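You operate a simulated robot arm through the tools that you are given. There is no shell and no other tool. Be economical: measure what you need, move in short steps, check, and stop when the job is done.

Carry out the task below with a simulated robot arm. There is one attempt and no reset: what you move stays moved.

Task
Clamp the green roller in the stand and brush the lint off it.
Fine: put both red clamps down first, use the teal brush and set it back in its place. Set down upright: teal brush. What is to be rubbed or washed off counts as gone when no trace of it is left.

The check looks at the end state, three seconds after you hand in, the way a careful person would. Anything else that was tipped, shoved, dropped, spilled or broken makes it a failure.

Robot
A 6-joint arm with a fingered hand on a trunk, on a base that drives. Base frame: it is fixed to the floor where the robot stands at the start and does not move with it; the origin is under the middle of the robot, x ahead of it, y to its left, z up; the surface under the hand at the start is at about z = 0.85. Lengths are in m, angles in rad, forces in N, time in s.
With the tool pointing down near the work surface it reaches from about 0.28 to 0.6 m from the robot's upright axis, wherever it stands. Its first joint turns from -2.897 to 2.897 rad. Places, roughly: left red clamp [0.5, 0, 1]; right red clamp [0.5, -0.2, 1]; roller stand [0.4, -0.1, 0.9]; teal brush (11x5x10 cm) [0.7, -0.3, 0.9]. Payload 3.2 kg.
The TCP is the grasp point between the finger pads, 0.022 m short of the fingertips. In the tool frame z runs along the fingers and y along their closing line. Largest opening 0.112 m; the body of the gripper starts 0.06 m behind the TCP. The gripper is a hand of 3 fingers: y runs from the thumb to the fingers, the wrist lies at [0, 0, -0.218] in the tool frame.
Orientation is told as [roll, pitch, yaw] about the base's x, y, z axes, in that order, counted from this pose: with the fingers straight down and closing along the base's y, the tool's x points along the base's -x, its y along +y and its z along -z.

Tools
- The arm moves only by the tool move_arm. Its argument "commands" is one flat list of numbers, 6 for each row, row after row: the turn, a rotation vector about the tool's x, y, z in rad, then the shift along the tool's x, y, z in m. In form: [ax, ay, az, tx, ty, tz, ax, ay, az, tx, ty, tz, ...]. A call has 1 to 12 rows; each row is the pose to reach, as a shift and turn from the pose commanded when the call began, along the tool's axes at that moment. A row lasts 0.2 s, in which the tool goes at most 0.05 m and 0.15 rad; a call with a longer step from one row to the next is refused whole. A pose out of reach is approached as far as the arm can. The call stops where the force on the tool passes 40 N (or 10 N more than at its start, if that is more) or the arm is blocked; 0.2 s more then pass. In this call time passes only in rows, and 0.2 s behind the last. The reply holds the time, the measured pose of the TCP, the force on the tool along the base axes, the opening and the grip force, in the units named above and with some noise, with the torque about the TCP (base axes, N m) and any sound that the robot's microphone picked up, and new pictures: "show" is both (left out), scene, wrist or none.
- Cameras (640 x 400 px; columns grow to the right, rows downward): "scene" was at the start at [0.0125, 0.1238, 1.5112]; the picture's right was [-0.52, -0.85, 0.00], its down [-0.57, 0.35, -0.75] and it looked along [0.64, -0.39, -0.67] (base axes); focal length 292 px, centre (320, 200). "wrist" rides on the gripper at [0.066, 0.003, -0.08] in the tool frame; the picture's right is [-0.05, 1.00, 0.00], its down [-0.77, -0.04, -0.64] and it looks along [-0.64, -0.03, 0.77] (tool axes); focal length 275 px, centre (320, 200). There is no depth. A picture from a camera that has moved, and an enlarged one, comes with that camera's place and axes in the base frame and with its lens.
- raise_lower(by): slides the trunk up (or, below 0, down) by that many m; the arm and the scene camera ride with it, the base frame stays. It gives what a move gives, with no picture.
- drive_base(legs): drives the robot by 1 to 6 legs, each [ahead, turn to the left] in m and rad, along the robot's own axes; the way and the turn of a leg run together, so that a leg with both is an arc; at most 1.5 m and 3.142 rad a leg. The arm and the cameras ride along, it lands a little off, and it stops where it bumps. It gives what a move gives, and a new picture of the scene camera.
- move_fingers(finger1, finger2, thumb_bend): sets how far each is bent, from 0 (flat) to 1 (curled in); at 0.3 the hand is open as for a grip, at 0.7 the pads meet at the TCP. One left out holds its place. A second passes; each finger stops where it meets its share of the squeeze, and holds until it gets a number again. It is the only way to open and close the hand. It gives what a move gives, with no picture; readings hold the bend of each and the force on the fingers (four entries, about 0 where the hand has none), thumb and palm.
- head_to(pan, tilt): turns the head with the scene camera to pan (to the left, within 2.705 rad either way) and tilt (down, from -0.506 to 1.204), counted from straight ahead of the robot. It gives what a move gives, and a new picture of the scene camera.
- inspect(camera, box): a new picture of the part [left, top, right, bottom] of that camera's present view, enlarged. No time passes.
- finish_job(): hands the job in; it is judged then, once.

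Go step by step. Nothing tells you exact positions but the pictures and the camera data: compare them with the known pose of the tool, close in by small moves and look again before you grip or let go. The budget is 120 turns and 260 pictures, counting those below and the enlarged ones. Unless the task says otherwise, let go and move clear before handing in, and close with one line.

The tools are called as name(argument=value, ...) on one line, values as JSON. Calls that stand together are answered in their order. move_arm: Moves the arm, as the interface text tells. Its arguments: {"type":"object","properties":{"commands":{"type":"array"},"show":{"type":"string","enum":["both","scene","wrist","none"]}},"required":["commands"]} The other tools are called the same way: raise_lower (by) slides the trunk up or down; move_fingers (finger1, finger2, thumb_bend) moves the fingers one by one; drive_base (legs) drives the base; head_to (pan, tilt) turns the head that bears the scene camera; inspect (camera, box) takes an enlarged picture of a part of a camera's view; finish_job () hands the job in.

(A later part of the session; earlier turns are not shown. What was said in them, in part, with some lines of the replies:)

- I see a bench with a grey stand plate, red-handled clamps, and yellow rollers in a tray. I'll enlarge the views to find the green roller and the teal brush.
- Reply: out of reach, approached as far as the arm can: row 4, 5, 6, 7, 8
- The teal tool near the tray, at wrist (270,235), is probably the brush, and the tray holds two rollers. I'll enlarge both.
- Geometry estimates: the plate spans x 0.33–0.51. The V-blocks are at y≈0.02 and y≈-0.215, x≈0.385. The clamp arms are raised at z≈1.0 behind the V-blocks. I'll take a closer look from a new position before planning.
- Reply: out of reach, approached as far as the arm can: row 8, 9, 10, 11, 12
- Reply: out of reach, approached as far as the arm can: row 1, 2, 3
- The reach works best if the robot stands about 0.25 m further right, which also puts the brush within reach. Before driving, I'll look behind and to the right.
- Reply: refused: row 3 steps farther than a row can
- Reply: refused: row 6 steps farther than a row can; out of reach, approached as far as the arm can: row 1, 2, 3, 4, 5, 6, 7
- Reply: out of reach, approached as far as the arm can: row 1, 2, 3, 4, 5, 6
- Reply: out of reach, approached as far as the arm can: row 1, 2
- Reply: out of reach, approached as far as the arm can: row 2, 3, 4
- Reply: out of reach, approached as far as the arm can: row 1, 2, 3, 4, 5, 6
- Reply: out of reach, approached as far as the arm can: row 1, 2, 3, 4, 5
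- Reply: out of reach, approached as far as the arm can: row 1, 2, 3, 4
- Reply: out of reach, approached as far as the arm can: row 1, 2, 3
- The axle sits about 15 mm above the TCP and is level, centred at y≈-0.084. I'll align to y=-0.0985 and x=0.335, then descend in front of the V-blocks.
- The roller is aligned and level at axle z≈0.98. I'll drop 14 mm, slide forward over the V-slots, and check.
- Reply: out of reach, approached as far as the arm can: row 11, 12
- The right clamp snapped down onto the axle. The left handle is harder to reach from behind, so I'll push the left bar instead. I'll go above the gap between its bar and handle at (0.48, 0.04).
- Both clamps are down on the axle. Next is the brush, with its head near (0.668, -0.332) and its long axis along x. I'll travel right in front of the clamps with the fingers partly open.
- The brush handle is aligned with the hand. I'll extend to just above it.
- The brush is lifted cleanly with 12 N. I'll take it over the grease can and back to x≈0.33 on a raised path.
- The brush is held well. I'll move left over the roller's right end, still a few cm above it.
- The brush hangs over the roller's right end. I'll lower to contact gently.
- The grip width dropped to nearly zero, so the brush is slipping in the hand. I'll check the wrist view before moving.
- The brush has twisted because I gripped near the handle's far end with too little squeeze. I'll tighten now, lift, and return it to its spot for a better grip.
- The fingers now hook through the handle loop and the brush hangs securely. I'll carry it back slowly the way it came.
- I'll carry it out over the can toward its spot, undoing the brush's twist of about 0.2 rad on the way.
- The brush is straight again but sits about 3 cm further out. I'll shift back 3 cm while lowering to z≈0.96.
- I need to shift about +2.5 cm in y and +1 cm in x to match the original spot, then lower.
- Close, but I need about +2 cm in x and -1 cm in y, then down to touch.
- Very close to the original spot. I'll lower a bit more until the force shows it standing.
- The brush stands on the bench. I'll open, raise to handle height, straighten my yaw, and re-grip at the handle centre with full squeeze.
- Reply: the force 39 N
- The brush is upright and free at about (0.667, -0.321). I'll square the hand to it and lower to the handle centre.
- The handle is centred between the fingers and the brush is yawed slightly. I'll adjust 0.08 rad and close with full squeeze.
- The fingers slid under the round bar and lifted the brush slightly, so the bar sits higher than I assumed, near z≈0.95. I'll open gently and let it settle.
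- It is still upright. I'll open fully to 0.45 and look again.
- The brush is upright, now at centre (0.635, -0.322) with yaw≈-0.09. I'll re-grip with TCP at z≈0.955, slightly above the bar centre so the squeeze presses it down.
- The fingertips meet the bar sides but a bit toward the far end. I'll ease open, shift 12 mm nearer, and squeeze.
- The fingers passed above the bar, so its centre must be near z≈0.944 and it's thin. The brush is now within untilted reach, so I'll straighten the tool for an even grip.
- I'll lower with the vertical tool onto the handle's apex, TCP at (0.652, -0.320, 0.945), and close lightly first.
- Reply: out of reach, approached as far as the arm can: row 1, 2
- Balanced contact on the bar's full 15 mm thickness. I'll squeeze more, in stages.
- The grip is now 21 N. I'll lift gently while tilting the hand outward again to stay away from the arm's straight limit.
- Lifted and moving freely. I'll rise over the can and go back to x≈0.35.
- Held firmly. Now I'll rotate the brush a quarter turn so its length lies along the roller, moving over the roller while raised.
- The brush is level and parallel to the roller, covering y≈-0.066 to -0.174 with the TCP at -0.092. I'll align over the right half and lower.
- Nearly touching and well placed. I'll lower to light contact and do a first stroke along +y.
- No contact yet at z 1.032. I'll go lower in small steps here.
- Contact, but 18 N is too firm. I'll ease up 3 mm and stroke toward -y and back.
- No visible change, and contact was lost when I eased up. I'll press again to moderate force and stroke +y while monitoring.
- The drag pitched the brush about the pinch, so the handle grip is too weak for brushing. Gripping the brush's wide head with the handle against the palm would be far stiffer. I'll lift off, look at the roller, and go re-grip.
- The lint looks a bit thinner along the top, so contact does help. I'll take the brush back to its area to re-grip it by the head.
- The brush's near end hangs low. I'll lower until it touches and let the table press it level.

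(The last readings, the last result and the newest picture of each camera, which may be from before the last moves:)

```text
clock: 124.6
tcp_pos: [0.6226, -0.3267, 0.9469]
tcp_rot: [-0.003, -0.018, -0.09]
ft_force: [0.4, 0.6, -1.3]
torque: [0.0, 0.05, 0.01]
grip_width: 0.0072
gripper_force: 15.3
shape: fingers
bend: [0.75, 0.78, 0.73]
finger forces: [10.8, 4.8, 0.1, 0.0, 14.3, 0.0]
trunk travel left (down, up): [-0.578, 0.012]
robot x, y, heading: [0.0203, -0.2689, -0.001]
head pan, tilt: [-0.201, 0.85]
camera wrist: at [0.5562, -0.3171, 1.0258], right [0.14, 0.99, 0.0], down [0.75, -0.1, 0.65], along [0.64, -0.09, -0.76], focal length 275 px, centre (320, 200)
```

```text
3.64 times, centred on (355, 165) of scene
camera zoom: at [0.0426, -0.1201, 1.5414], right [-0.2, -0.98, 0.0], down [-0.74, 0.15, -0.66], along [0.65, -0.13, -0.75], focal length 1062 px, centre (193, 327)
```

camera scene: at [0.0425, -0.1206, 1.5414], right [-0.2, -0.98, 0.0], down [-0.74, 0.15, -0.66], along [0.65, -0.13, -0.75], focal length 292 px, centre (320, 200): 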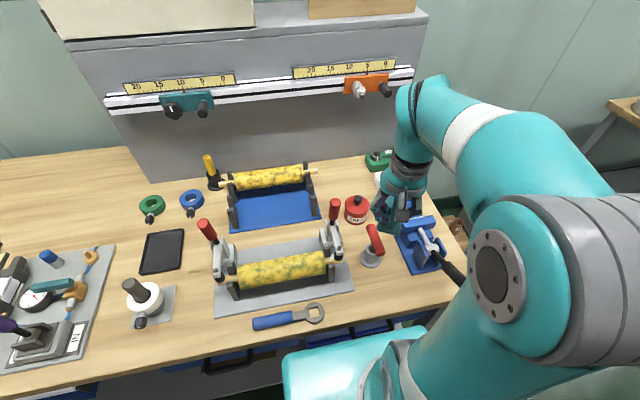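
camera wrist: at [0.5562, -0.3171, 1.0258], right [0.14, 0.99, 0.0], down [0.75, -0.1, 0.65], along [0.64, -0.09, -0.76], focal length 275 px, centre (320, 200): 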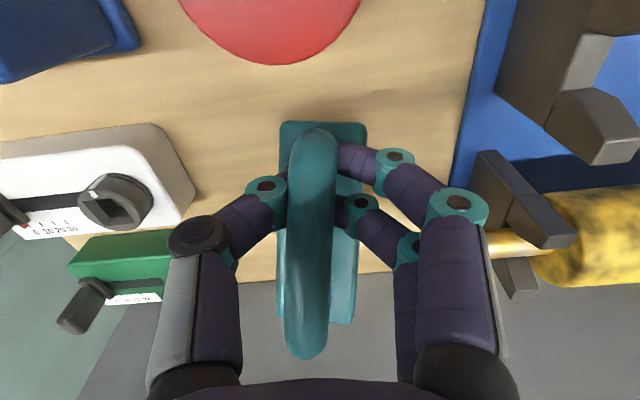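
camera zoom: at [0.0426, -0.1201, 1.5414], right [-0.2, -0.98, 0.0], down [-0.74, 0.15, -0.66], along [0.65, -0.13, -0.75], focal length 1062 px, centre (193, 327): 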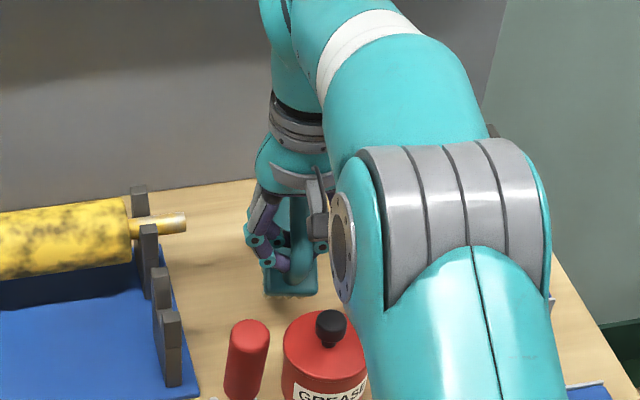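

Still no touch, so I'll continue down slowly.

move_arm(commands=[0, 0, 0, 0, 0, 0.006, 0, 0, 0, 0, 0, 0.012, 0, 0, 0, 0, 0, 0.018, 0, 0, 0, 0, 0, 0.024], show="wrist")

inspect(camera="scene", box=[290, 110, 420, 220])

```text
clock: 125.6
tcp_pos: [0.6223, -0.3274, 0.9194]
tcp_rot: [-0.001, -0.015, -0.088]
ft_force: [0.4, 0.6, -0.2]
torque: [0.01, 0.02, 0.02]
grip_width: 0.0
gripper_force: 0.1
shape: fingers
bend: [0.78, 0.79, 0.76]
finger forces: [0.0, 0.0, 0.0, 0.1, 0.4, 0.0]
trunk travel left (down, up): [-0.578, 0.012]
robot x, y, heading: [0.0212, -0.2708, -0.006]
head pan, tilt: [-0.201, 0.85]
camera wrist: at [0.5555, -0.3176, 0.9993], right [0.14, 0.99, 0.0], down [0.75, -0.1, 0.65], along [0.64, -0.09, -0.76], focal length 275 px, centre (320, 200)
```

wrist: 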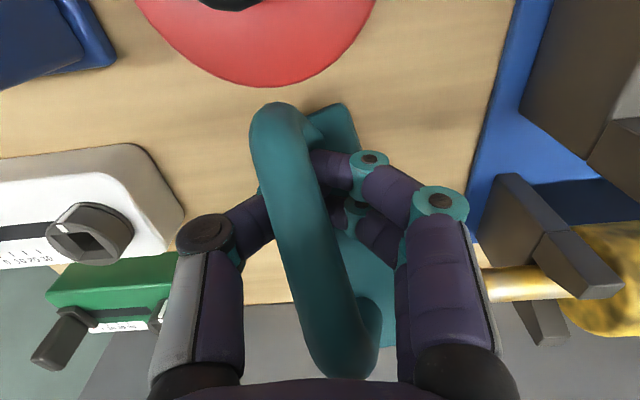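

```text
3.64 times, centred on (355, 165) of scene
camera zoom: at [0.0437, -0.1204, 1.5412], right [-0.2, -0.98, 0.0], down [-0.74, 0.15, -0.66], along [0.65, -0.13, -0.75], focal length 1062 px, centre (193, 327)
```

zoom: 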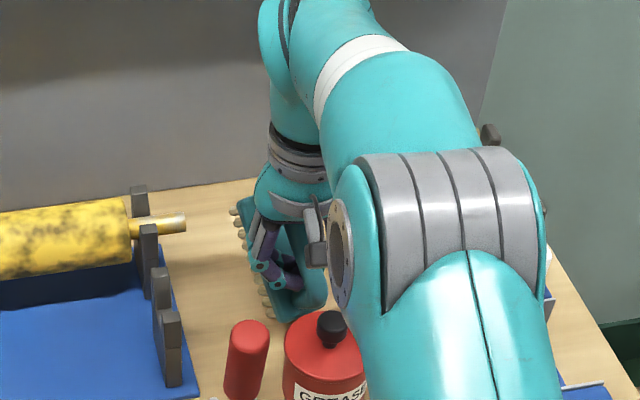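

The brush slipped and leans over with my fingers inside its loop. I'll curl the fingers to hook the bar and lift, so it hangs upright again.

move_fingers(finger1=1.0, finger2=1.0, thumb_bend=1.0)

move_arm(commands=[0, 0, 0, 0.002, 0, -0.02, 0, 0, 0, 0.006, 0, -0.04, 0, 0, 0, 0.012, 0, -0.06], show="wrist")

inspect(camera="scene", box=[290, 110, 420, 220])

```text
clock: 126.6
tcp_pos: [0.622, -0.3272, 0.9216]
tcp_rot: [-0.002, -0.017, -0.089]
ft_force: [-0.8, -0.4, -2.7]
torque: [-0.03, -0.01, 0.0]
grip_width: 0.0042
gripper_force: 0.0
shape: fingers
bend: [0.9, 0.9, 0.9]
finger forces: [0.1, 0.1, 0.0, 0.0, 0.0, 0.0]
trunk travel left (down, up): [-0.578, 0.012]
robot x, y, heading: [0.024, -0.271, -0.002]
head pan, tilt: [-0.201, 0.85]
```

```text
clock: 127.4
tcp_pos: [0.6104, -0.3272, 0.9828]
tcp_rot: [0.001, -0.016, -0.089]
ft_force: [0.6, 0.5, -1.5]
torque: [0.0, -0.01, 0.02]
grip_width: 0.0048
gripper_force: 0.1
shape: fingers
bend: [0.9, 0.91, 0.9]
finger forces: [0.1, 0.1, 0.0, 0.0, 0.0, 0.0]
trunk travel left (down, up): [-0.578, 0.012]
robot x, y, heading: [0.0243, -0.2698, -0.002]
head pan, tilt: [-0.201, 0.85]
camera wrist: at [0.5443, -0.3162, 1.0614], right [0.14, 0.99, 0.0], down [0.75, -0.1, 0.65], along [0.64, -0.09, -0.76], focal length 275 px, centre (320, 200)
```

wrist: 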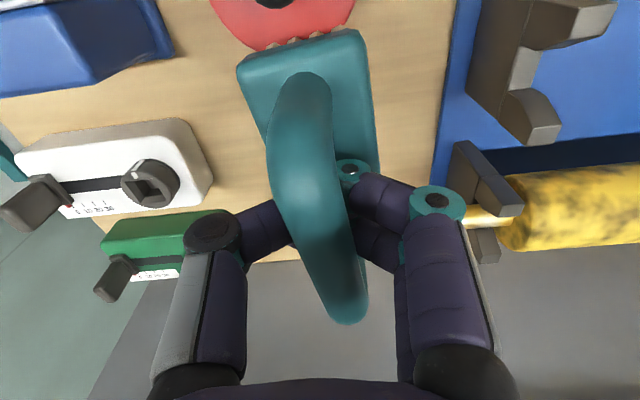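

```text
3.64 times, centred on (355, 165) of scene
camera zoom: at [0.0422, -0.1199, 1.5413], right [-0.2, -0.98, 0.0], down [-0.74, 0.15, -0.66], along [0.65, -0.13, -0.75], focal length 1062 px, centre (193, 327)
```

zoom: 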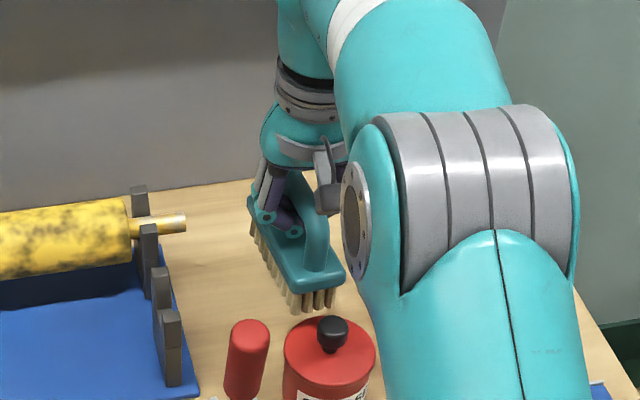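

The brush hangs upright again. I'll move it away from the can, straighten its yaw, and lower to stand it.

move_arm(commands=[0, 0, 0.1, -0.014, 0.0113, 0, 0, 0, 0.2, -0.0286, 0.0176, 0.02, 0, 0, 0.3, -0.0286, 0.0176, 0.045, 0, 0, 0.3, -0.0286, 0.0176, 0.06, 0, 0, 0.3, -0.0286, 0.0176, 0.07], show="wrist")

inspect(camera="scene", box=[290, 110, 420, 220])

```text
clock: 128.6
tcp_pos: [0.6426, -0.3099, 0.9117]
tcp_rot: [0.005, -0.018, -0.391]
ft_force: [-1.0, -0.3, -1.5]
torque: [-0.02, -0.02, 0.01]
grip_width: 0.0047
gripper_force: 0.0
shape: fingers
bend: [0.9, 0.91, 0.9]
finger forces: [0.0, 0.1, 0.0, 0.0, 0.0, 0.0]
trunk travel left (down, up): [-0.578, 0.012]
robot x, y, heading: [0.0228, -0.2726, -0.005]
head pan, tilt: [-0.201, 0.85]
camera wrist: at [0.5809, -0.2812, 0.9909], right [0.42, 0.91, 0.01], down [0.69, -0.32, 0.65], along [0.59, -0.27, -0.76], focal length 275 px, centre (320, 200)
```

wrist: 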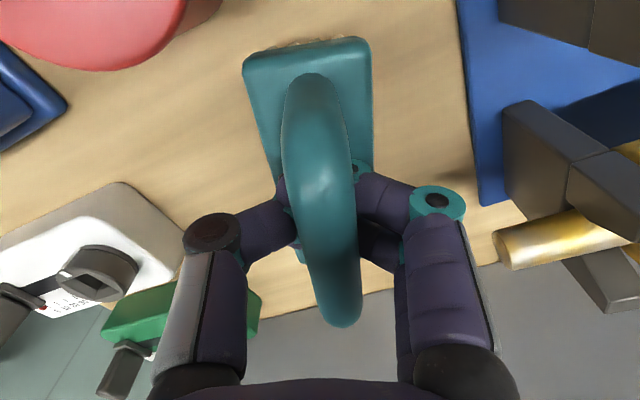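

```text
3.64 times, centred on (355, 165) of scene
camera zoom: at [0.0427, -0.12, 1.5414], right [-0.2, -0.98, 0.0], down [-0.74, 0.15, -0.66], along [0.65, -0.13, -0.75], focal length 1062 px, centre (193, 327)
```

zoom: 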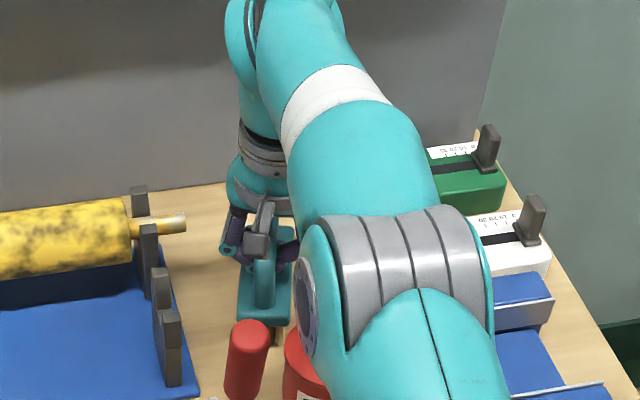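

Almost down. A final small lowering, then I'll open in stages.

move_arm(commands=[0, 0, 0, 0, 0, 0.004, 0, 0, 0, 0, 0, 0.008], show="none")

move_fingers(finger1=0.75, finger2=0.75, thumb_bend=0.75)

move_fingers(finger1=0.42, finger2=0.42, thumb_bend=0.42)

inspect(camera="wrist", box=[160, 0, 480, 300])

```text
clock: 129.2
tcp_pos: [0.6408, -0.3106, 0.9046]
tcp_rot: [0.005, -0.018, -0.389]
ft_force: [-0.6, 0.2, -0.2]
torque: [0.02, 0.01, 0.02]
grip_width: 0.0047
gripper_force: 0.1
shape: fingers
bend: [0.9, 0.91, 0.9]
finger forces: [0.1, 0.0, 0.1, 0.1, 0.1, 0.1]
trunk travel left (down, up): [-0.578, 0.012]
robot x, y, heading: [0.0236, -0.2729, 0.003]
head pan, tilt: [-0.201, 0.85]
```

```text
clock: 130.2
tcp_pos: [0.6405, -0.3094, 0.9052]
tcp_rot: [0.005, -0.019, -0.388]
ft_force: [3.1, -1.3, 13.3]
torque: [0.08, -0.01, -0.05]
grip_width: 0.0
gripper_force: 12.8
shape: fingers
bend: [0.77, 0.78, 0.78]
finger forces: [0.0, 0.1, 0.0, 0.1, 25.1, 0.0]
trunk travel left (down, up): [-0.578, 0.012]
robot x, y, heading: [0.0288, -0.2714, -0.001]
head pan, tilt: [-0.201, 0.85]
```

```text
clock: 130.7
tcp_pos: [0.6442, -0.3111, 0.9054]
tcp_rot: [0.007, -0.02, -0.39]
ft_force: [0.4, -0.1, -0.9]
torque: [-0.04, 0.04, 0.01]
grip_width: 0.0774
gripper_force: 0.1
shape: fingers
bend: [0.42, 0.42, 0.42]
finger forces: [0.0, 0.0, 0.1, 0.1, 0.0, 0.0]
trunk travel left (down, up): [-0.578, 0.012]
robot x, y, heading: [0.0244, -0.2746, 0.002]
head pan, tilt: [-0.201, 0.85]
stopped: the force on the tool passed its limit at 47 N (the readings are from after the stop); the commanded pose is now the measured one
```

```text
1.33 times, centred on (320, 150) of wrist
camera zoom: at [0.5819, -0.2811, 0.9843], right [0.42, 0.91, 0.01], down [0.69, -0.32, 0.65], along [0.59, -0.27, -0.76], focal length 367 px, centre (320, 267)
```

zoom: 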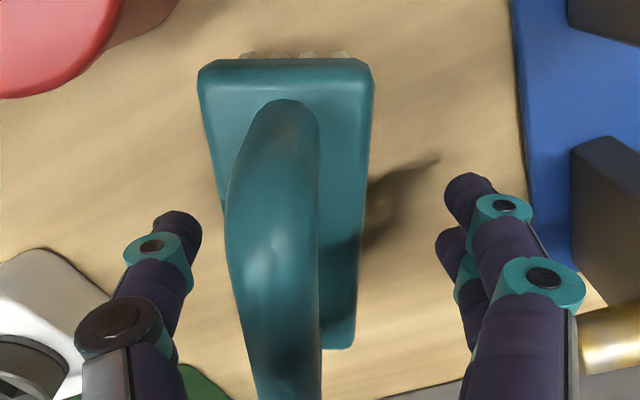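

The brush is upright at centre (0.643, -0.317). I'll lower so the fingertips straddle the head, with the handle near the palm, then close on the head.

move_arm(commands=[0, 0, 0.02, 0, -0.004, 0.004, 0, 0, 0.04, 0, -0.007, 0.009, 0, 0, 0.04, 0, -0.007, 0.014], show="none")

move_fingers(finger1=0.56, finger2=0.56, thumb_bend=0.56)

inspect(camera="wrist", box=[160, 0, 480, 300])

```text
clock: 131.5
tcp_pos: [0.641, -0.3176, 0.8941]
tcp_rot: [0.009, -0.022, -0.428]
ft_force: [0.1, 0.4, -0.1]
torque: [-0.01, 0.02, -0.04]
grip_width: 0.0774
gripper_force: 0.0
shape: fingers
bend: [0.42, 0.42, 0.42]
finger forces: [0.0, 0.0, 0.0, 0.0, 0.1, 0.1]
trunk travel left (down, up): [-0.578, 0.012]
robot x, y, heading: [0.0248, -0.2727, -0.006]
head pan, tilt: [-0.201, 0.85]
```

```text
clock: 132.5
tcp_pos: [0.6417, -0.3162, 0.8948]
tcp_rot: [0.008, -0.023, -0.428]
ft_force: [-0.8, -0.1, 0.2]
torque: [0.0, -0.03, 0.04]
grip_width: 0.0426
gripper_force: 2.1
shape: fingers
bend: [0.55, 0.55, 0.55]
finger forces: [0.7, 0.9, 0.0, 0.1, 1.7, 0.0]
trunk travel left (down, up): [-0.578, 0.012]
robot x, y, heading: [0.0234, -0.2726, -0.001]
head pan, tilt: [-0.201, 0.85]
```

```text
1.33 times, centred on (320, 150) of wrist
camera zoom: at [0.5804, -0.2855, 0.9726], right [0.46, 0.89, 0.01], down [0.67, -0.35, 0.65], along [0.58, -0.29, -0.76], focal length 367 px, centre (320, 267)
```

zoom: 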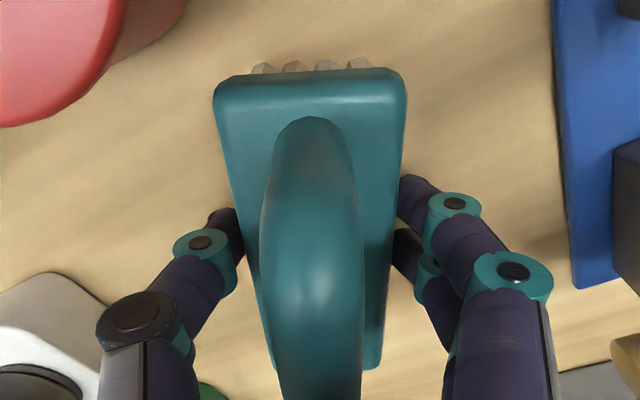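

Balanced contact on both sides of the head. Squeezing firmly.

move_fingers(finger1=0.7, finger2=0.7, thumb_bend=0.7)

move_arm(commands=[0, 0, 0, 0.004, 0, -0.02, 0, 0, 0, 0.01, 0, -0.045, 0, 0, 0, 0.016, 0, -0.075, 0, 0, 0, 0.024, 0, -0.1], show="wrist")

inspect(camera="scene", box=[290, 90, 420, 200])

```text
clock: 133.5
tcp_pos: [0.6413, -0.3163, 0.8942]
tcp_rot: [0.009, -0.024, -0.429]
ft_force: [-0.6, -0.8, -0.3]
torque: [0.03, 0.02, -0.03]
grip_width: 0.0398
gripper_force: 15.9
shape: fingers
bend: [0.58, 0.58, 0.61]
finger forces: [8.0, 7.9, 0.0, 0.0, 16.0, 0.0]
trunk travel left (down, up): [-0.578, 0.012]
robot x, y, heading: [0.0235, -0.2702, -0.001]
head pan, tilt: [-0.201, 0.85]
```

```text
clock: 134.5
tcp_pos: [0.6161, -0.3042, 0.9934]
tcp_rot: [0.007, -0.024, -0.43]
ft_force: [-1.2, -0.2, -0.9]
torque: [0.02, -0.01, 0.0]
grip_width: 0.0397
gripper_force: 16.3
shape: fingers
bend: [0.58, 0.58, 0.61]
finger forces: [8.0, 7.9, 0.0, 0.0, 16.0, 0.0]
trunk travel left (down, up): [-0.578, 0.012]
robot x, y, heading: [0.0268, -0.2746, -0.003]
head pan, tilt: [-0.201, 0.85]
camera wrist: at [0.5555, -0.2722, 1.0723], right [0.46, 0.89, 0.01], down [0.67, -0.35, 0.65], along [0.59, -0.29, -0.76], focal length 275 px, centre (320, 200)
```

wrist: 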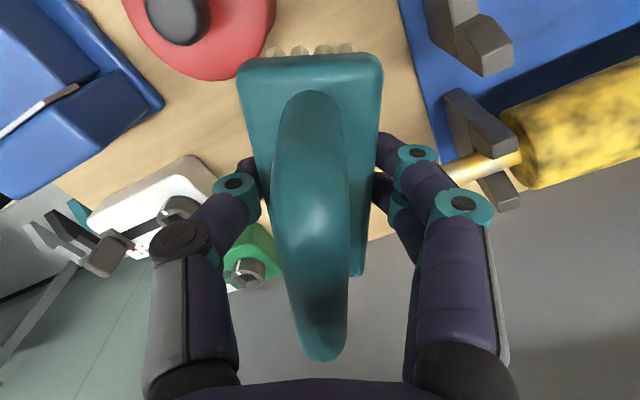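

```text
3.64 times, centred on (355, 145) of scene
camera zoom: at [0.0422, -0.1199, 1.5413], right [-0.2, -0.98, 0.0], down [-0.74, 0.15, -0.66], along [0.65, -0.13, -0.75], focal length 1062 px, centre (193, 400)
```

zoom: 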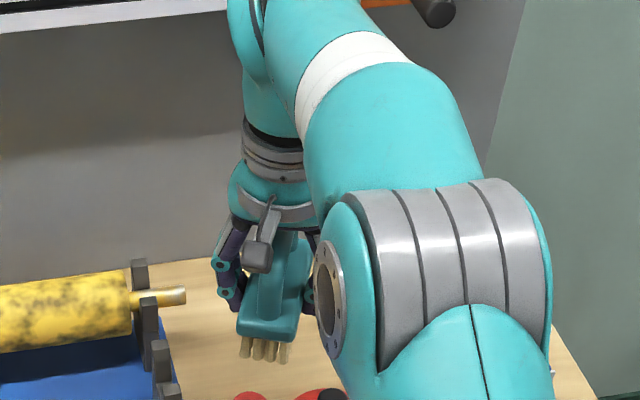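

A solid grip this time, level and centred. I'll carry it back to the stand, starting the rotation on the way.

move_arm(commands=[0, 0, 0, 0.019, -0.0307, -0.03, 0, 0, 0, 0.0445, -0.0589, -0.055, 0, 0, 0, 0.0788, -0.0802, -0.07, 0, 0, 0, 0.1197, -0.0989, -0.07, 0, 0, 0, 0.1606, -0.1177, -0.07, 0, 0, 0, 0.2015, -0.1364, -0.07, 0, 0, 0, 0.2333, -0.151, -0.07, 0, 0, 0.14, 0.2458, -0.1238, -0.07, 0, 0, 0.28, 0.2604, -0.092, -0.07, 0, 0, 0.42, 0.275, -0.0602, -0.07, 0, 0, 0.56, 0.2896, -0.0283, -0.07, 0, 0, 0.7, 0.3042, 0.0035, -0.07], show="scene")

move_fingers(finger1=0.78, finger2=0.78, thumb_bend=0.78)

```text
clock: 137.1
tcp_pos: [0.3395, -0.1748, 1.0548]
tcp_rot: [0.022, -0.013, -1.131]
ft_force: [0.3, 0.3, -1.1]
torque: [0.05, 0.0, 0.04]
grip_width: 0.0397
gripper_force: 15.9
shape: fingers
bend: [0.58, 0.58, 0.61]
finger forces: [7.9, 7.9, 0.1, 0.0, 16.1, 0.1]
trunk travel left (down, up): [-0.578, 0.012]
robot x, y, heading: [0.0265, -0.2722, -0.004]
head pan, tilt: [-0.201, 0.85]
camera scene: at [0.0425, -0.1194, 1.5413], right [-0.2, -0.98, 0.0], down [-0.74, 0.15, -0.66], along [0.65, -0.13, -0.75], focal length 292 px, centre (320, 200)
```

scene: 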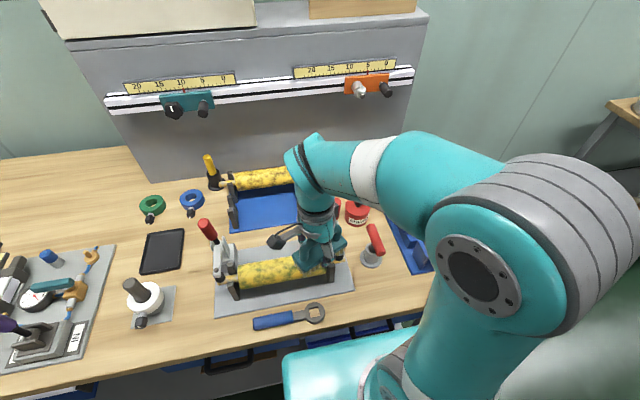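

```text
clock: 138.1
tcp_pos: [0.3381, -0.1766, 1.055]
tcp_rot: [0.024, -0.014, -1.127]
ft_force: [-1.3, -0.5, -1.6]
torque: [-0.04, 0.0, 0.04]
grip_width: 0.0388
gripper_force: 22.7
shape: fingers
bend: [0.57, 0.56, 0.62]
finger forces: [10.9, 11.7, 0.0, 0.0, 23.3, 0.0]
trunk travel left (down, up): [-0.578, 0.012]
robot x, y, heading: [0.0266, -0.273, 0.002]
head pan, tilt: [-0.201, 0.85]
```

Grip is 23 N. I'll finish the rotation, align over the roller's right half and descend to just above contact.

move_arm(commands=[0, 0, 0.11, 0.002, 0.0135, 0, 0, 0, 0.22, 0.004, 0.027, 0, 0, 0, 0.33, 0.006, 0.04, 0, 0, 0, 0.442, 0.0087, 0.054, 0, 0, 0, 0.442, 0.0087, 0.054, 0.04, 0, 0, 0.442, 0.0087, 0.054, 0.063], show="none")

inspect(camera="scene", box=[190, 170, 380, 310])

```text
clock: 139.5
tcp_pos: [0.3876, -0.1465, 0.9924]
tcp_rot: [0.026, -0.005, -1.573]
ft_force: [0.2, 1.0, -0.9]
torque: [0.02, -0.03, 0.0]
grip_width: 0.0387
gripper_force: 22.5
shape: fingers
bend: [0.57, 0.56, 0.62]
finger forces: [10.5, 11.9, 0.0, 0.0, 23.2, 0.0]
trunk travel left (down, up): [-0.578, 0.012]
robot x, y, heading: [0.0223, -0.2697, -0.009]
head pan, tilt: [-0.201, 0.85]
```

```text
2.86 times, centred on (285, 240) of scene
camera zoom: at [0.0425, -0.1198, 1.5414], right [-0.2, -0.98, 0.0], down [-0.74, 0.15, -0.66], along [0.65, -0.13, -0.75], focal length 835 px, centre (420, 86)
```

zoom: 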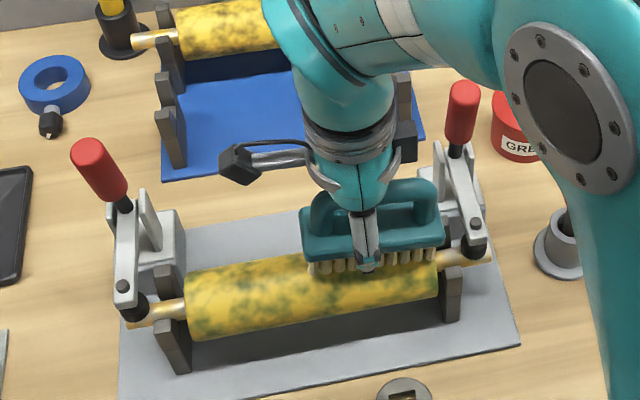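

Good alignment. Lowering to contact.

move_arm(commands=[0, 0, 0, 0, 0, 0.004, 0, 0, 0, 0, 0, 0.008, 0, 0, 0, 0, 0, 0.011], show="none")

```text
clock: 140.3
tcp_pos: [0.3872, -0.1447, 0.9835]
tcp_rot: [0.028, -0.001, -1.573]
ft_force: [-3.5, -0.1, 10.6]
torque: [-0.03, 0.13, -0.02]
grip_width: 0.0365
gripper_force: 20.3
shape: fingers
bend: [0.58, 0.58, 0.64]
finger forces: [9.5, 9.2, 0.0, 0.1, 22.1, 0.0]
trunk travel left (down, up): [-0.578, 0.012]
robot x, y, heading: [0.0227, -0.2704, -0.003]
head pan, tilt: [-0.201, 0.85]
```

Contact about 12 N. Stroking along +y and back.

move_arm(commands=[0, 0, 0, 0.02, 0, 0, 0, 0, 0, 0.04, 0, 0, 0, 0, 0, 0.06, 0, 0, 0, 0, 0, 0.08, 0, 0, 0, 0, 0, 0.095, 0, 0, 0, 0, 0, 0.075, 0, 0, 0, 0, 0, 0.055, 0, 0, 0, 0, 0, 0.035, 0, 0, 0, 0, 0, 0.015, 0, 0, 0, 0, 0, 0, 0, 0], show="none")

inspect(camera="scene", box=[190, 170, 380, 310])

```text
clock: 142.5
tcp_pos: [0.3864, -0.1484, 0.983]
tcp_rot: [0.025, -0.005, -1.573]
ft_force: [-0.2, -0.4, 0.0]
torque: [-0.01, 0.02, -0.01]
grip_width: 0.0366
gripper_force: 21.6
shape: fingers
bend: [0.58, 0.58, 0.64]
finger forces: [10.8, 10.7, 0.1, 0.1, 22.6, 0.1]
trunk travel left (down, up): [-0.578, 0.012]
robot x, y, heading: [0.0221, -0.2716, 0.001]
head pan, tilt: [-0.201, 0.85]
```

```text
2.86 times, centred on (285, 240) of scene
camera zoom: at [0.0424, -0.1201, 1.5412], right [-0.2, -0.98, 0.0], down [-0.74, 0.15, -0.66], along [0.65, -0.13, -0.75], focal length 835 px, centre (420, 86)
```

zoom: 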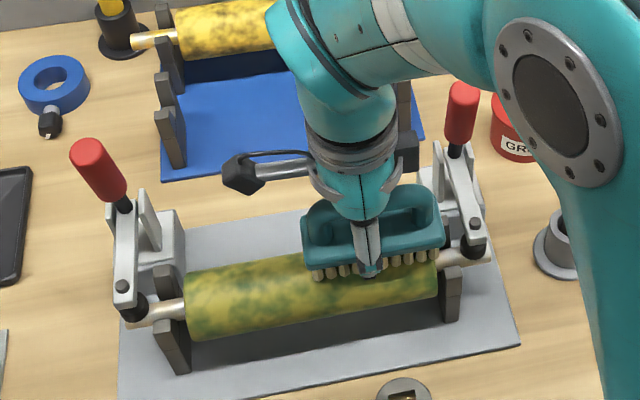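

It works: the lint fades over the whole roller with rubbing, and green is showing through. I'll press a bit more and do more strokes.

move_arm(commands=[0, 0, 0, 0.0, 0, 0.002, 0, 0, 0, 0.03, 0, 0.002, 0, 0, 0, 0.06, 0, 0.002, 0, 0, 0, 0.095, 0, 0.002, 0, 0, 0, 0.06, 0, 0.002, 0, 0, 0, 0.03, 0, 0.002, 0, 0, 0, 0, 0, 0.002, 0, 0, 0, 0.03, 0, 0.002, 0, 0, 0, 0.06, 0, 0.002, 0, 0, 0, 0.095, 0, 0.002, 0, 0, 0, 0.05, 0, 0.002, 0, 0, 0, 0.005, 0, 0.002], show="none")

inspect(camera="scene", box=[190, 170, 380, 310])

```text
clock: 145.1
tcp_pos: [0.3902, -0.1388, 0.9778]
tcp_rot: [0.028, 0.0, -1.574]
ft_force: [0.6, 1.9, 5.4]
torque: [0.0, 0.01, 0.0]
grip_width: 0.0346
gripper_force: 21.0
shape: fingers
bend: [0.58, 0.58, 0.66]
finger forces: [11.7, 9.9, 0.1, 0.0, 20.1, 0.0]
trunk travel left (down, up): [-0.578, 0.012]
robot x, y, heading: [0.0234, -0.2721, -0.007]
head pan, tilt: [-0.201, 0.85]
```

```text
2.86 times, centred on (285, 240) of scene
camera zoom: at [0.042, -0.1197, 1.5414], right [-0.2, -0.98, 0.0], down [-0.74, 0.15, -0.66], along [0.65, -0.13, -0.75], focal length 835 px, centre (420, 86)
```

zoom: 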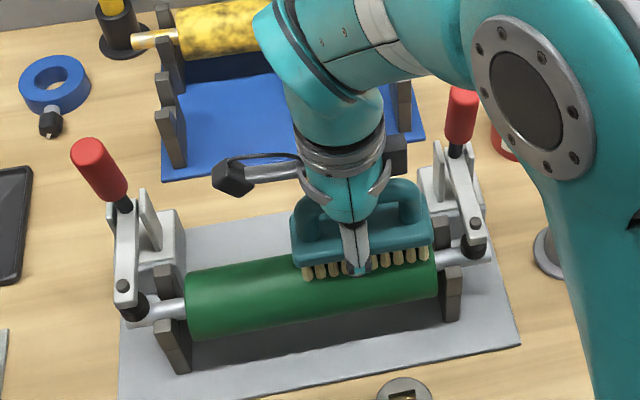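

The roller is now plain green. One more light pass for certainty, then I'll lift and verify.

move_arm(commands=[0, 0, 0, 0.03, 0, -0.0005, 0, 0, 0, 0.06, 0, -0.0005, 0, 0, 0, 0.088, 0, -0.0005, 0, 0, 0, 0.05, 0, -0.0005, 0, 0, 0, 0.01, 0, -0.0005, 0, 0, 0, 0.0, 0, -0.0005, 0, 0, 0, 0, 0, -0.04, 0, 0, 0, 0, -0.015, -0.08, 0, 0, 0, 0, -0.045, -0.085], show="both")

inspect(camera="scene", box=[190, 170, 380, 310])

```text
clock: 147.1
tcp_pos: [0.3374, -0.1419, 1.066]
tcp_rot: [0.026, -0.004, -1.57]
ft_force: [-0.2, -0.7, -0.6]
torque: [0.0, 0.02, 0.01]
grip_width: 0.0341
gripper_force: 21.4
shape: fingers
bend: [0.58, 0.58, 0.66]
finger forces: [10.5, 10.5, 0.0, 0.1, 21.3, 0.1]
trunk travel left (down, up): [-0.578, 0.012]
robot x, y, heading: [0.0251, -0.2703, -0.007]
head pan, tilt: [-0.201, 0.85]
camera scene: at [0.0417, -0.12, 1.5413], right [-0.2, -0.98, 0.0], down [-0.74, 0.15, -0.66], along [0.65, -0.13, -0.75], focal length 292 px, centre (320, 200)
camera wrist: at [0.3396, -0.0746, 1.1464], right [1.0, -0.05, 0.03], down [-0.05, -0.77, 0.64], along [-0.01, -0.64, -0.77], focal length 275 px, centre (320, 200)
```

scene: 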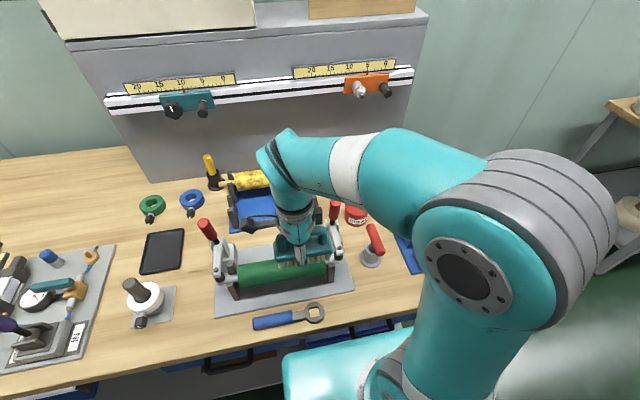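
wrist: 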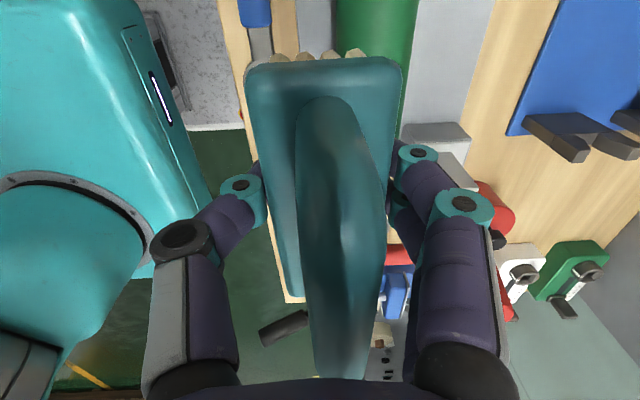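

```text
2.86 times, centred on (285, 240) of scene
camera zoom: at [0.0417, -0.12, 1.5413], right [-0.2, -0.98, 0.0], down [-0.74, 0.15, -0.66], along [0.65, -0.13, -0.75], focal length 835 px, centre (420, 86)
```

zoom: 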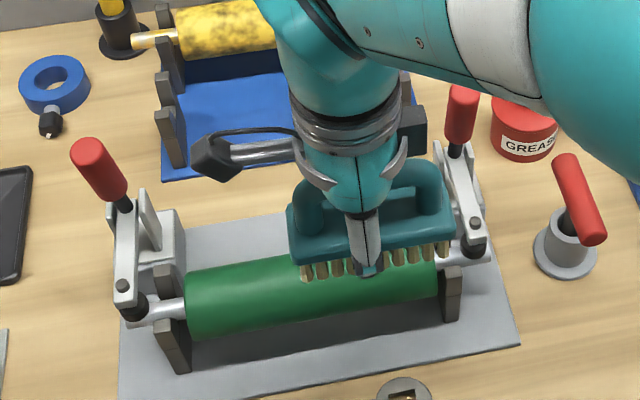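

The roller is clean. Now I'll return the brush, rotating back while moving right in front of the clamps.

move_arm(commands=[0, 0, -0.14, -0.0185, 0, 0, 0, 0, -0.28, -0.037, 0, 0, 0, 0, -0.42, -0.0555, 0, 0, 0, 0, -0.56, -0.074, 0, 0, 0, 0, -0.7, -0.0925, 0, 0, 0, 0, -0.84, -0.111, 0, 0, 0, 0, -0.98, -0.1295, 0, 0, 0, 0, -1.12, -0.148, 0, 0, 0, 0, -1.26, -0.1665, 0, 0, 0, 0, -1.4, -0.185, 0, 0, 0, 0, -1.54, -0.2, 0, 0, 0, 0, -1.57, -0.203, 0, -0.005], show="both")

```text
clock: 149.7
tcp_pos: [0.3402, -0.3445, 1.0704]
tcp_rot: [-0.004, -0.024, 0.001]
ft_force: [0.1, 0.4, -1.6]
torque: [0.0, -0.05, 0.01]
grip_width: 0.0338
gripper_force: 21.0
shape: fingers
bend: [0.58, 0.58, 0.66]
finger forces: [10.5, 10.4, 0.0, 0.0, 21.1, 0.0]
trunk travel left (down, up): [-0.578, 0.012]
robot x, y, heading: [0.0229, -0.27, -0.001]
head pan, tilt: [-0.201, 0.85]
camera scene: at [0.0424, -0.12, 1.5413], right [-0.2, -0.98, 0.0], down [-0.74, 0.15, -0.66], along [0.65, -0.13, -0.75], focal length 292 px, centre (320, 200)
camera wrist: at [0.2728, -0.3399, 1.149], right [0.05, 1.0, 0.0], down [0.75, -0.03, 0.66], along [0.65, -0.03, -0.76], focal length 275 px, centre (320, 200)
```

scene: 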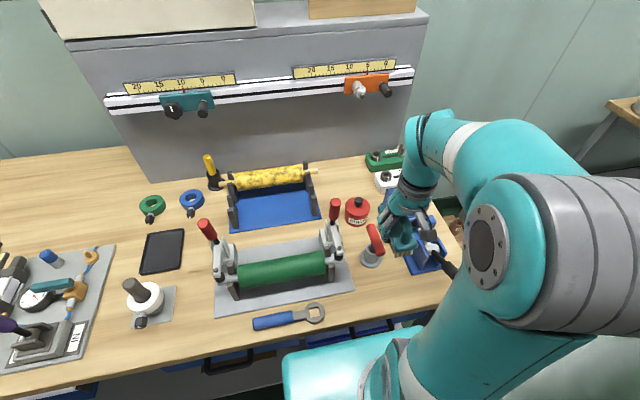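
wrist: 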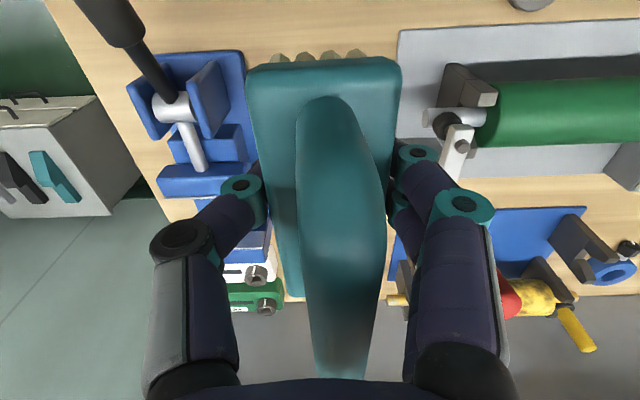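

I'll take it out over the can with a slight tilt for reach, toward x≈0.657, y≈-0.332.

move_arm(commands=[0, 0, 0, -0.045, 0, 0, 0, 0, 0, -0.09, 0, 0, 0, 0, 0, -0.135, 0, 0, 0, -0.03, 0, -0.18, 0, 0, 0, -0.06, 0, -0.225, 0.004, 0, 0, -0.1, 0, -0.255, 0.008, 0.015, 0, -0.13, 0, -0.28, 0.012, 0.03, 0, -0.13, 0, -0.303, 0.012, 0.055, 0, -0.13, 0, -0.315, 0.012, 0.085, 0, -0.13, 0, -0.317, 0.012, 0.115], show="wrist")

inspect(camera="scene", box=[290, 110, 420, 220])

```text
clock: 151.9
tcp_pos: [0.6575, -0.3302, 0.963]
tcp_rot: [-0.003, -0.159, -0.001]
ft_force: [-0.1, -0.3, -0.9]
torque: [-0.01, 0.03, -0.01]
grip_width: 0.0339
gripper_force: 21.1
shape: fingers
bend: [0.58, 0.58, 0.66]
finger forces: [10.4, 10.5, 0.0, 0.0, 21.2, 0.0]
trunk travel left (down, up): [-0.578, 0.012]
robot x, y, heading: [0.0246, -0.2735, -0.005]
head pan, tilt: [-0.201, 0.85]
camera wrist: at [0.58, -0.3264, 1.0315], right [0.05, 1.0, 0.0], down [0.66, -0.04, 0.75], along [0.75, -0.03, -0.66], focal length 275 px, centre (320, 200)
```

wrist: 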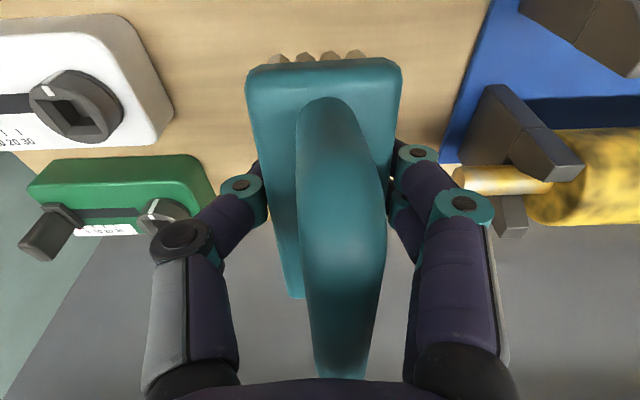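

```text
3.64 times, centred on (355, 165) of scene
camera zoom: at [0.0427, -0.12, 1.5414], right [-0.2, -0.98, 0.0], down [-0.74, 0.15, -0.66], along [0.65, -0.13, -0.75], focal length 1062 px, centre (193, 327)
```

zoom: 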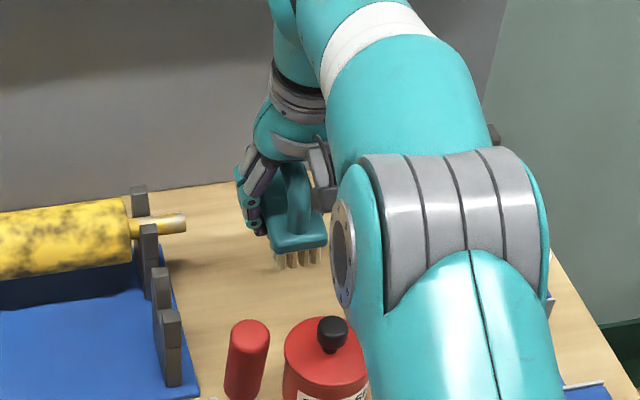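

On target: lowering will bring it onto its original spot. I'll descend and level the hand just above the bench.

move_arm(commands=[0, 0, 0, 0.002, 0, 0.025, 0, 0, 0, 0.005, 0, 0.0498, 0, 0.0775, 0, 0.0058, 0, 0.055, 0, 0.15, 0, 0.0066, 0, 0.06], show="wrist")

inspect(camera="scene", box=[290, 110, 420, 220])

```text
clock: 152.9
tcp_pos: [0.6501, -0.3277, 0.9067]
tcp_rot: [-0.004, -0.043, 0.0]
ft_force: [0.0, 0.3, -1.2]
torque: [0.0, 0.01, 0.02]
grip_width: 0.0337
gripper_force: 21.1
shape: fingers
bend: [0.58, 0.58, 0.66]
finger forces: [10.4, 10.6, 0.0, 0.1, 21.2, 0.0]
out of reach, approached as far as the arm can: row 3, 4
trunk travel left (down, up): [-0.578, 0.012]
robot x, y, heading: [0.0221, -0.2745, 0.001]
head pan, tilt: [-0.201, 0.85]
camera wrist: at [0.5814, -0.3237, 0.9834], right [0.05, 1.0, 0.0], down [0.74, -0.04, 0.67], along [0.67, -0.03, -0.74], focal length 275 px, centre (320, 200)
```

wrist: 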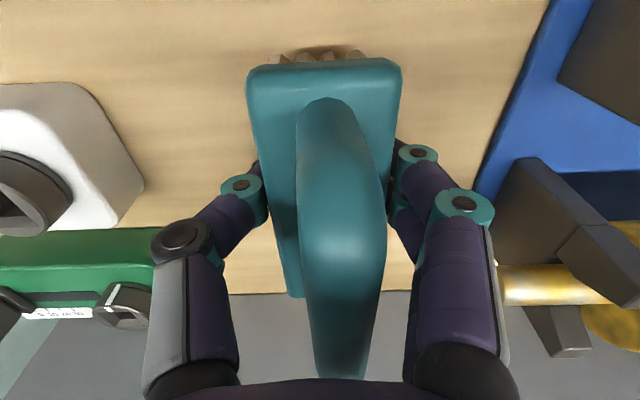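

```text
3.64 times, centred on (355, 165) of scene
camera zoom: at [0.0426, -0.1201, 1.5414], right [-0.2, -0.98, 0.0], down [-0.74, 0.15, -0.66], along [0.65, -0.13, -0.75], focal length 1062 px, centre (193, 327)
```

zoom: 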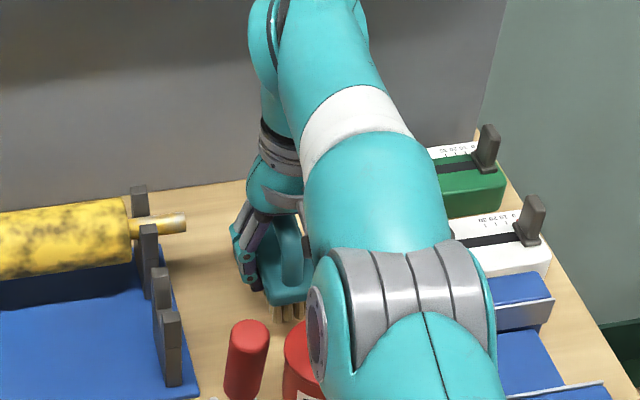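

Almost down. I'll nudge outward slightly with a small tilt to keep clear of the can, then lower to touch.

move_arm(commands=[0, -0.06, 0, -0.008, -0.003, 0.002, 0, -0.06, 0, -0.009, -0.004, 0.006, 0, -0.06, 0, -0.009, -0.004, 0.01], show="wrist")

inspect(camera="scene", box=[290, 110, 420, 220])

```text
clock: 153.7
tcp_pos: [0.6563, -0.3302, 0.8995]
tcp_rot: [-0.001, -0.067, 0.0]
ft_force: [-0.4, 0.6, -1.3]
torque: [0.0, 0.02, -0.01]
grip_width: 0.0337
gripper_force: 21.6
shape: fingers
bend: [0.58, 0.58, 0.66]
finger forces: [10.5, 10.6, 0.0, 0.0, 21.1, 0.1]
out of reach, approached as far as the arm can: row 2, 3
trunk travel left (down, up): [-0.578, 0.012]
robot x, y, heading: [0.0249, -0.2708, -0.006]
head pan, tilt: [-0.201, 0.85]
camera wrist: at [0.5854, -0.3267, 0.9752], right [0.05, 1.0, 0.0], down [0.73, -0.04, 0.69], along [0.69, -0.03, -0.73], focal length 275 px, centre (320, 200)
```

wrist: 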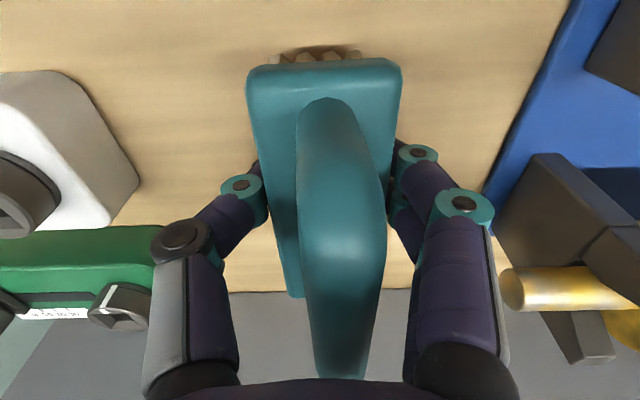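

```text
3.64 times, centred on (355, 165) of scene
camera zoom: at [0.0426, -0.12, 1.5413], right [-0.2, -0.98, 0.0], down [-0.74, 0.15, -0.66], along [0.65, -0.13, -0.75], focal length 1062 px, centre (193, 327)
```

zoom: 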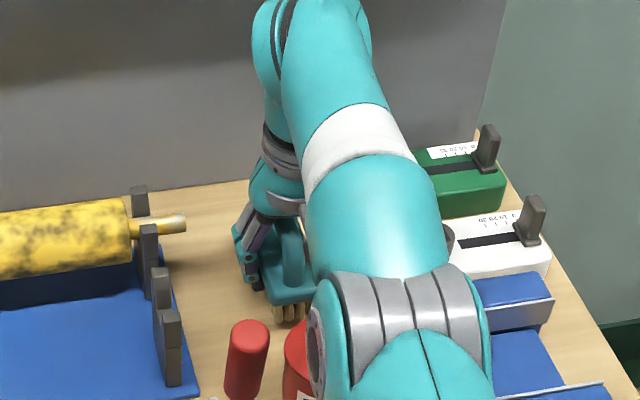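

The spot matches the original within about 1 cm. I'll use the trunk to lower straight down onto the bench.

raise_lower(by=-0.004)

raise_lower(by=-0.003)

```text
clock: 154.2
tcp_pos: [0.6569, -0.3318, 0.8957]
tcp_rot: [-0.004, -0.065, -0.002]
ft_force: [0.8, 0.2, -1.5]
torque: [0.03, 0.0, 0.02]
grip_width: 0.0336
gripper_force: 20.8
shape: fingers
bend: [0.58, 0.58, 0.66]
finger forces: [10.5, 10.6, 0.0, 0.0, 21.1, 0.0]
trunk travel left (down, up): [-0.574, 0.016]
robot x, y, heading: [0.0243, -0.2706, 0.002]
head pan, tilt: [-0.201, 0.85]
```

```text
clock: 154.8
tcp_pos: [0.6556, -0.3314, 0.893]
tcp_rot: [-0.003, -0.066, -0.001]
ft_force: [0.1, 0.5, -1.4]
torque: [0.0, 0.01, -0.03]
grip_width: 0.0336
gripper_force: 20.4
shape: fingers
bend: [0.58, 0.58, 0.66]
finger forces: [10.3, 10.6, 0.0, 0.1, 21.1, 0.0]
trunk travel left (down, up): [-0.571, 0.019]
robot x, y, heading: [0.0245, -0.2721, -0.005]
head pan, tilt: [-0.201, 0.85]
```

raise_lower(by=-0.003)

raise_lower(by=-0.003)

inspect(camera="wrist", box=[160, 0, 480, 300])

```text
clock: 155.3
tcp_pos: [0.6569, -0.3307, 0.8885]
tcp_rot: [-0.004, -0.069, -0.002]
ft_force: [0.1, 0.4, -1.9]
torque: [0.01, 0.02, 0.02]
grip_width: 0.0336
gripper_force: 21.0
shape: fingers
bend: [0.58, 0.58, 0.66]
finger forces: [10.3, 10.6, 0.0, 0.0, 21.1, 0.0]
trunk travel left (down, up): [-0.568, 0.022]
robot x, y, heading: [0.0218, -0.2731, -0.004]
head pan, tilt: [-0.201, 0.85]
```

```text
clock: 155.8
tcp_pos: [0.6559, -0.3311, 0.8871]
tcp_rot: [-0.005, -0.069, -0.002]
ft_force: [1.1, 0.1, 0.6]
torque: [0.0, 0.05, -0.01]
grip_width: 0.0334
gripper_force: 21.5
shape: fingers
bend: [0.59, 0.58, 0.66]
finger forces: [10.3, 10.9, 0.0, 0.1, 21.3, 0.0]
trunk travel left (down, up): [-0.565, 0.025]
robot x, y, heading: [0.0263, -0.2718, -0.008]
head pan, tilt: [-0.201, 0.85]
```

```text
1.33 times, centred on (320, 150) of wrist
camera zoom: at [0.5853, -0.3267, 0.9624], right [0.05, 1.0, 0.0], down [0.73, -0.04, 0.69], along [0.69, -0.03, -0.73], focal length 367 px, centre (320, 267)
```

zoom: 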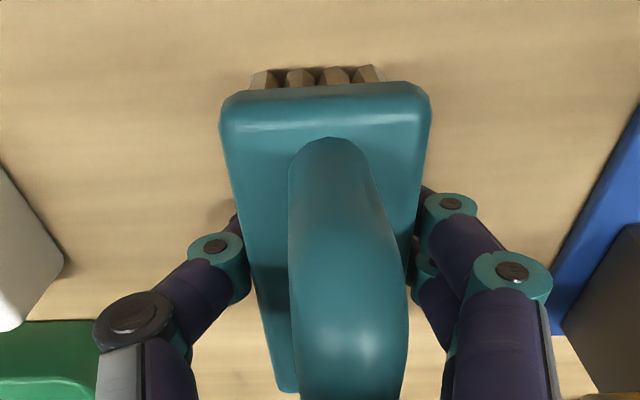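

Touching the bench. I'll release in two stages and rise with the trunk.

move_fingers(finger1=0.54, finger2=0.54, thumb_bend=0.54)

move_fingers(finger1=0.42, finger2=0.42, thumb_bend=0.42)

raise_lower(by=0.022)

inspect(camera="wrist", box=[160, 0, 480, 300])

```text
clock: 156.8
tcp_pos: [0.6577, -0.3313, 0.8858]
tcp_rot: [-0.002, -0.065, -0.001]
ft_force: [0.0, -0.3, -0.2]
torque: [0.0, 0.02, -0.01]
grip_width: 0.0438
gripper_force: 0.4
shape: fingers
bend: [0.54, 0.54, 0.54]
finger forces: [0.0, 0.2, 0.0, 0.1, 0.0, 0.0]
trunk travel left (down, up): [-0.565, 0.025]
robot x, y, heading: [0.0238, -0.2719, -0.007]
head pan, tilt: [-0.201, 0.85]
```

```text
clock: 157.8
tcp_pos: [0.6569, -0.3305, 0.8859]
tcp_rot: [-0.004, -0.065, -0.003]
ft_force: [0.2, 0.4, 0.5]
torque: [-0.01, 0.02, 0.01]
grip_width: 0.0772
gripper_force: 0.0
shape: fingers
bend: [0.42, 0.42, 0.42]
finger forces: [0.0, 0.1, 0.0, 0.0, 0.0, 0.0]
trunk travel left (down, up): [-0.565, 0.025]
robot x, y, heading: [0.0243, -0.2719, -0.004]
head pan, tilt: [-0.201, 0.85]
```

```text
clock: 158.5
tcp_pos: [0.6563, -0.3315, 0.9086]
tcp_rot: [-0.004, -0.066, -0.001]
ft_force: [0.2, 0.0, 0.5]
torque: [-0.04, 0.03, -0.03]
grip_width: 0.0775
gripper_force: 0.1
shape: fingers
bend: [0.42, 0.42, 0.42]
finger forces: [0.0, 0.1, 0.0, 0.0, 0.0, 0.0]
trunk travel left (down, up): [-0.587, 0.003]
robot x, y, heading: [0.0237, -0.271, -0.003]
head pan, tilt: [-0.201, 0.85]
```

```text
1.33 times, centred on (320, 150) of wrist
camera zoom: at [0.5853, -0.3266, 0.9843], right [0.05, 1.0, 0.0], down [0.73, -0.04, 0.69], along [0.69, -0.03, -0.73], focal length 367 px, centre (320, 267)
```

zoom: 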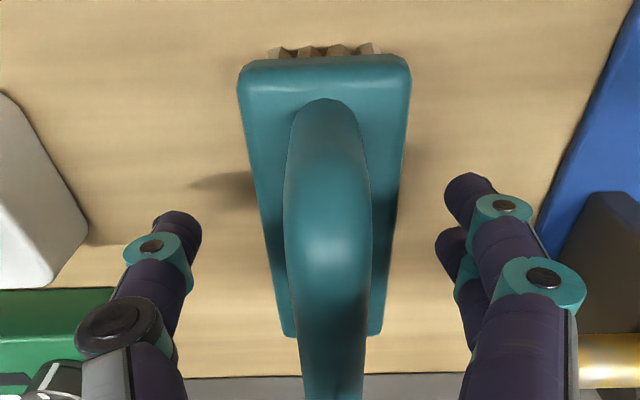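

The brush stands upright on its spot. I'll raise the hand straight up and slightly back.

move_arm(commands=[0, -0.03, 0, 0.004, 0, -0.015, 0, -0.06, 0, 0.008, 0, -0.035, 0, -0.08, 0, 0.014, 0, -0.06, 0, -0.08, 0, 0.022, 0, -0.085, 0, -0.08, 0, 0.04, 0, -0.11], show="both")

inspect(camera="scene", box=[290, 110, 420, 220])

```text
clock: 159.7
tcp_pos: [0.6568, -0.3345, 1.0145]
tcp_rot: [0.0, -0.144, -0.003]
ft_force: [-1.2, 0.9, 0.6]
torque: [0.04, -0.01, -0.01]
grip_width: 0.0775
gripper_force: 0.0
shape: fingers
bend: [0.42, 0.42, 0.42]
finger forces: [0.0, 0.1, 0.0, 0.0, 0.1, 0.0]
out of reach, approached as far as the arm can: row 1, 2, 3, 4, 5
trunk travel left (down, up): [-0.587, 0.003]
robot x, y, heading: [0.0229, -0.2715, -0.005]
head pan, tilt: [-0.201, 0.85]
camera scene: at [0.0427, -0.1199, 1.5503], right [-0.2, -0.98, 0.0], down [-0.74, 0.15, -0.66], along [0.65, -0.13, -0.75], focal length 292 px, centre (320, 200)
camera wrist: at [0.5792, -0.3303, 1.0843], right [0.05, 1.0, 0.0], down [0.67, -0.04, 0.74], along [0.74, -0.03, -0.67], focal length 275 px, centre (320, 200)
```

scene: 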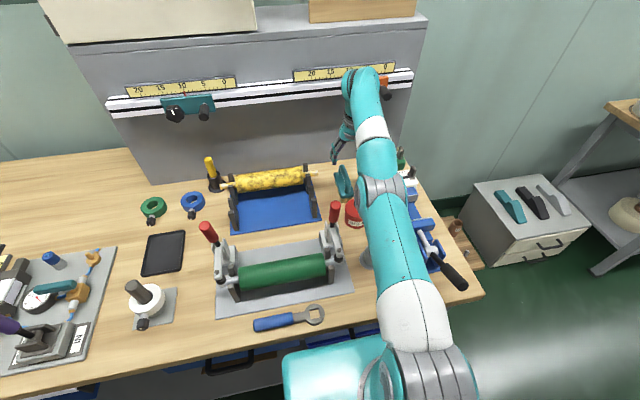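
wrist: 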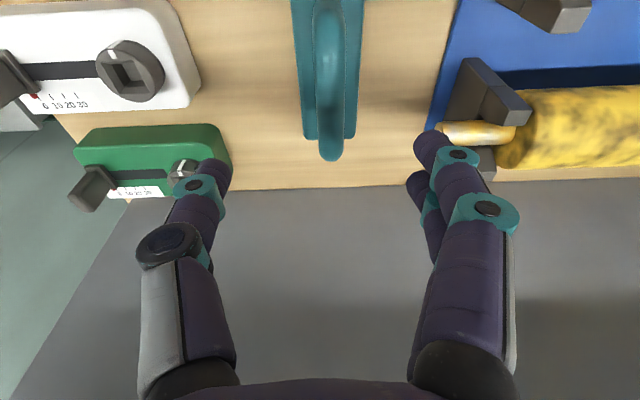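

```text
3.64 times, centred on (355, 165) of scene
camera zoom: at [0.0427, -0.1199, 1.5503], right [-0.2, -0.98, 0.0], down [-0.74, 0.15, -0.66], along [0.65, -0.13, -0.75], focal length 1062 px, centre (193, 327)
```

zoom: 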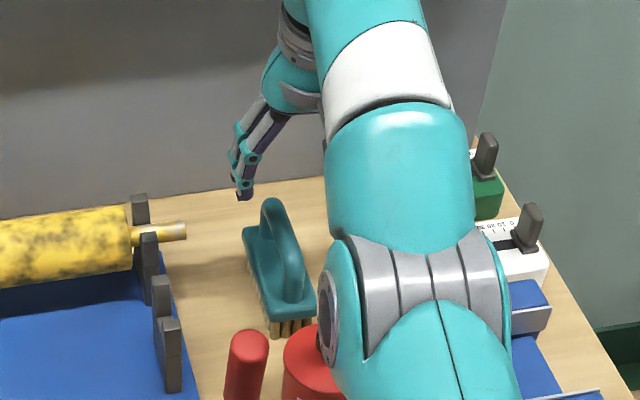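

The brush stands upright in its place, the green roller is clamped under both red clamps and clean, and the hand is clear. Handing in.

finish_job()

```text
The job is handed in.
```

The green roller is clamped in the stand under both red clamps with no lint left to see. The teal brush is standing upright within about 1 cm of where it started. While re-gripping it on the bench, the brush slipped and leaned over once; I righted it before brushing.
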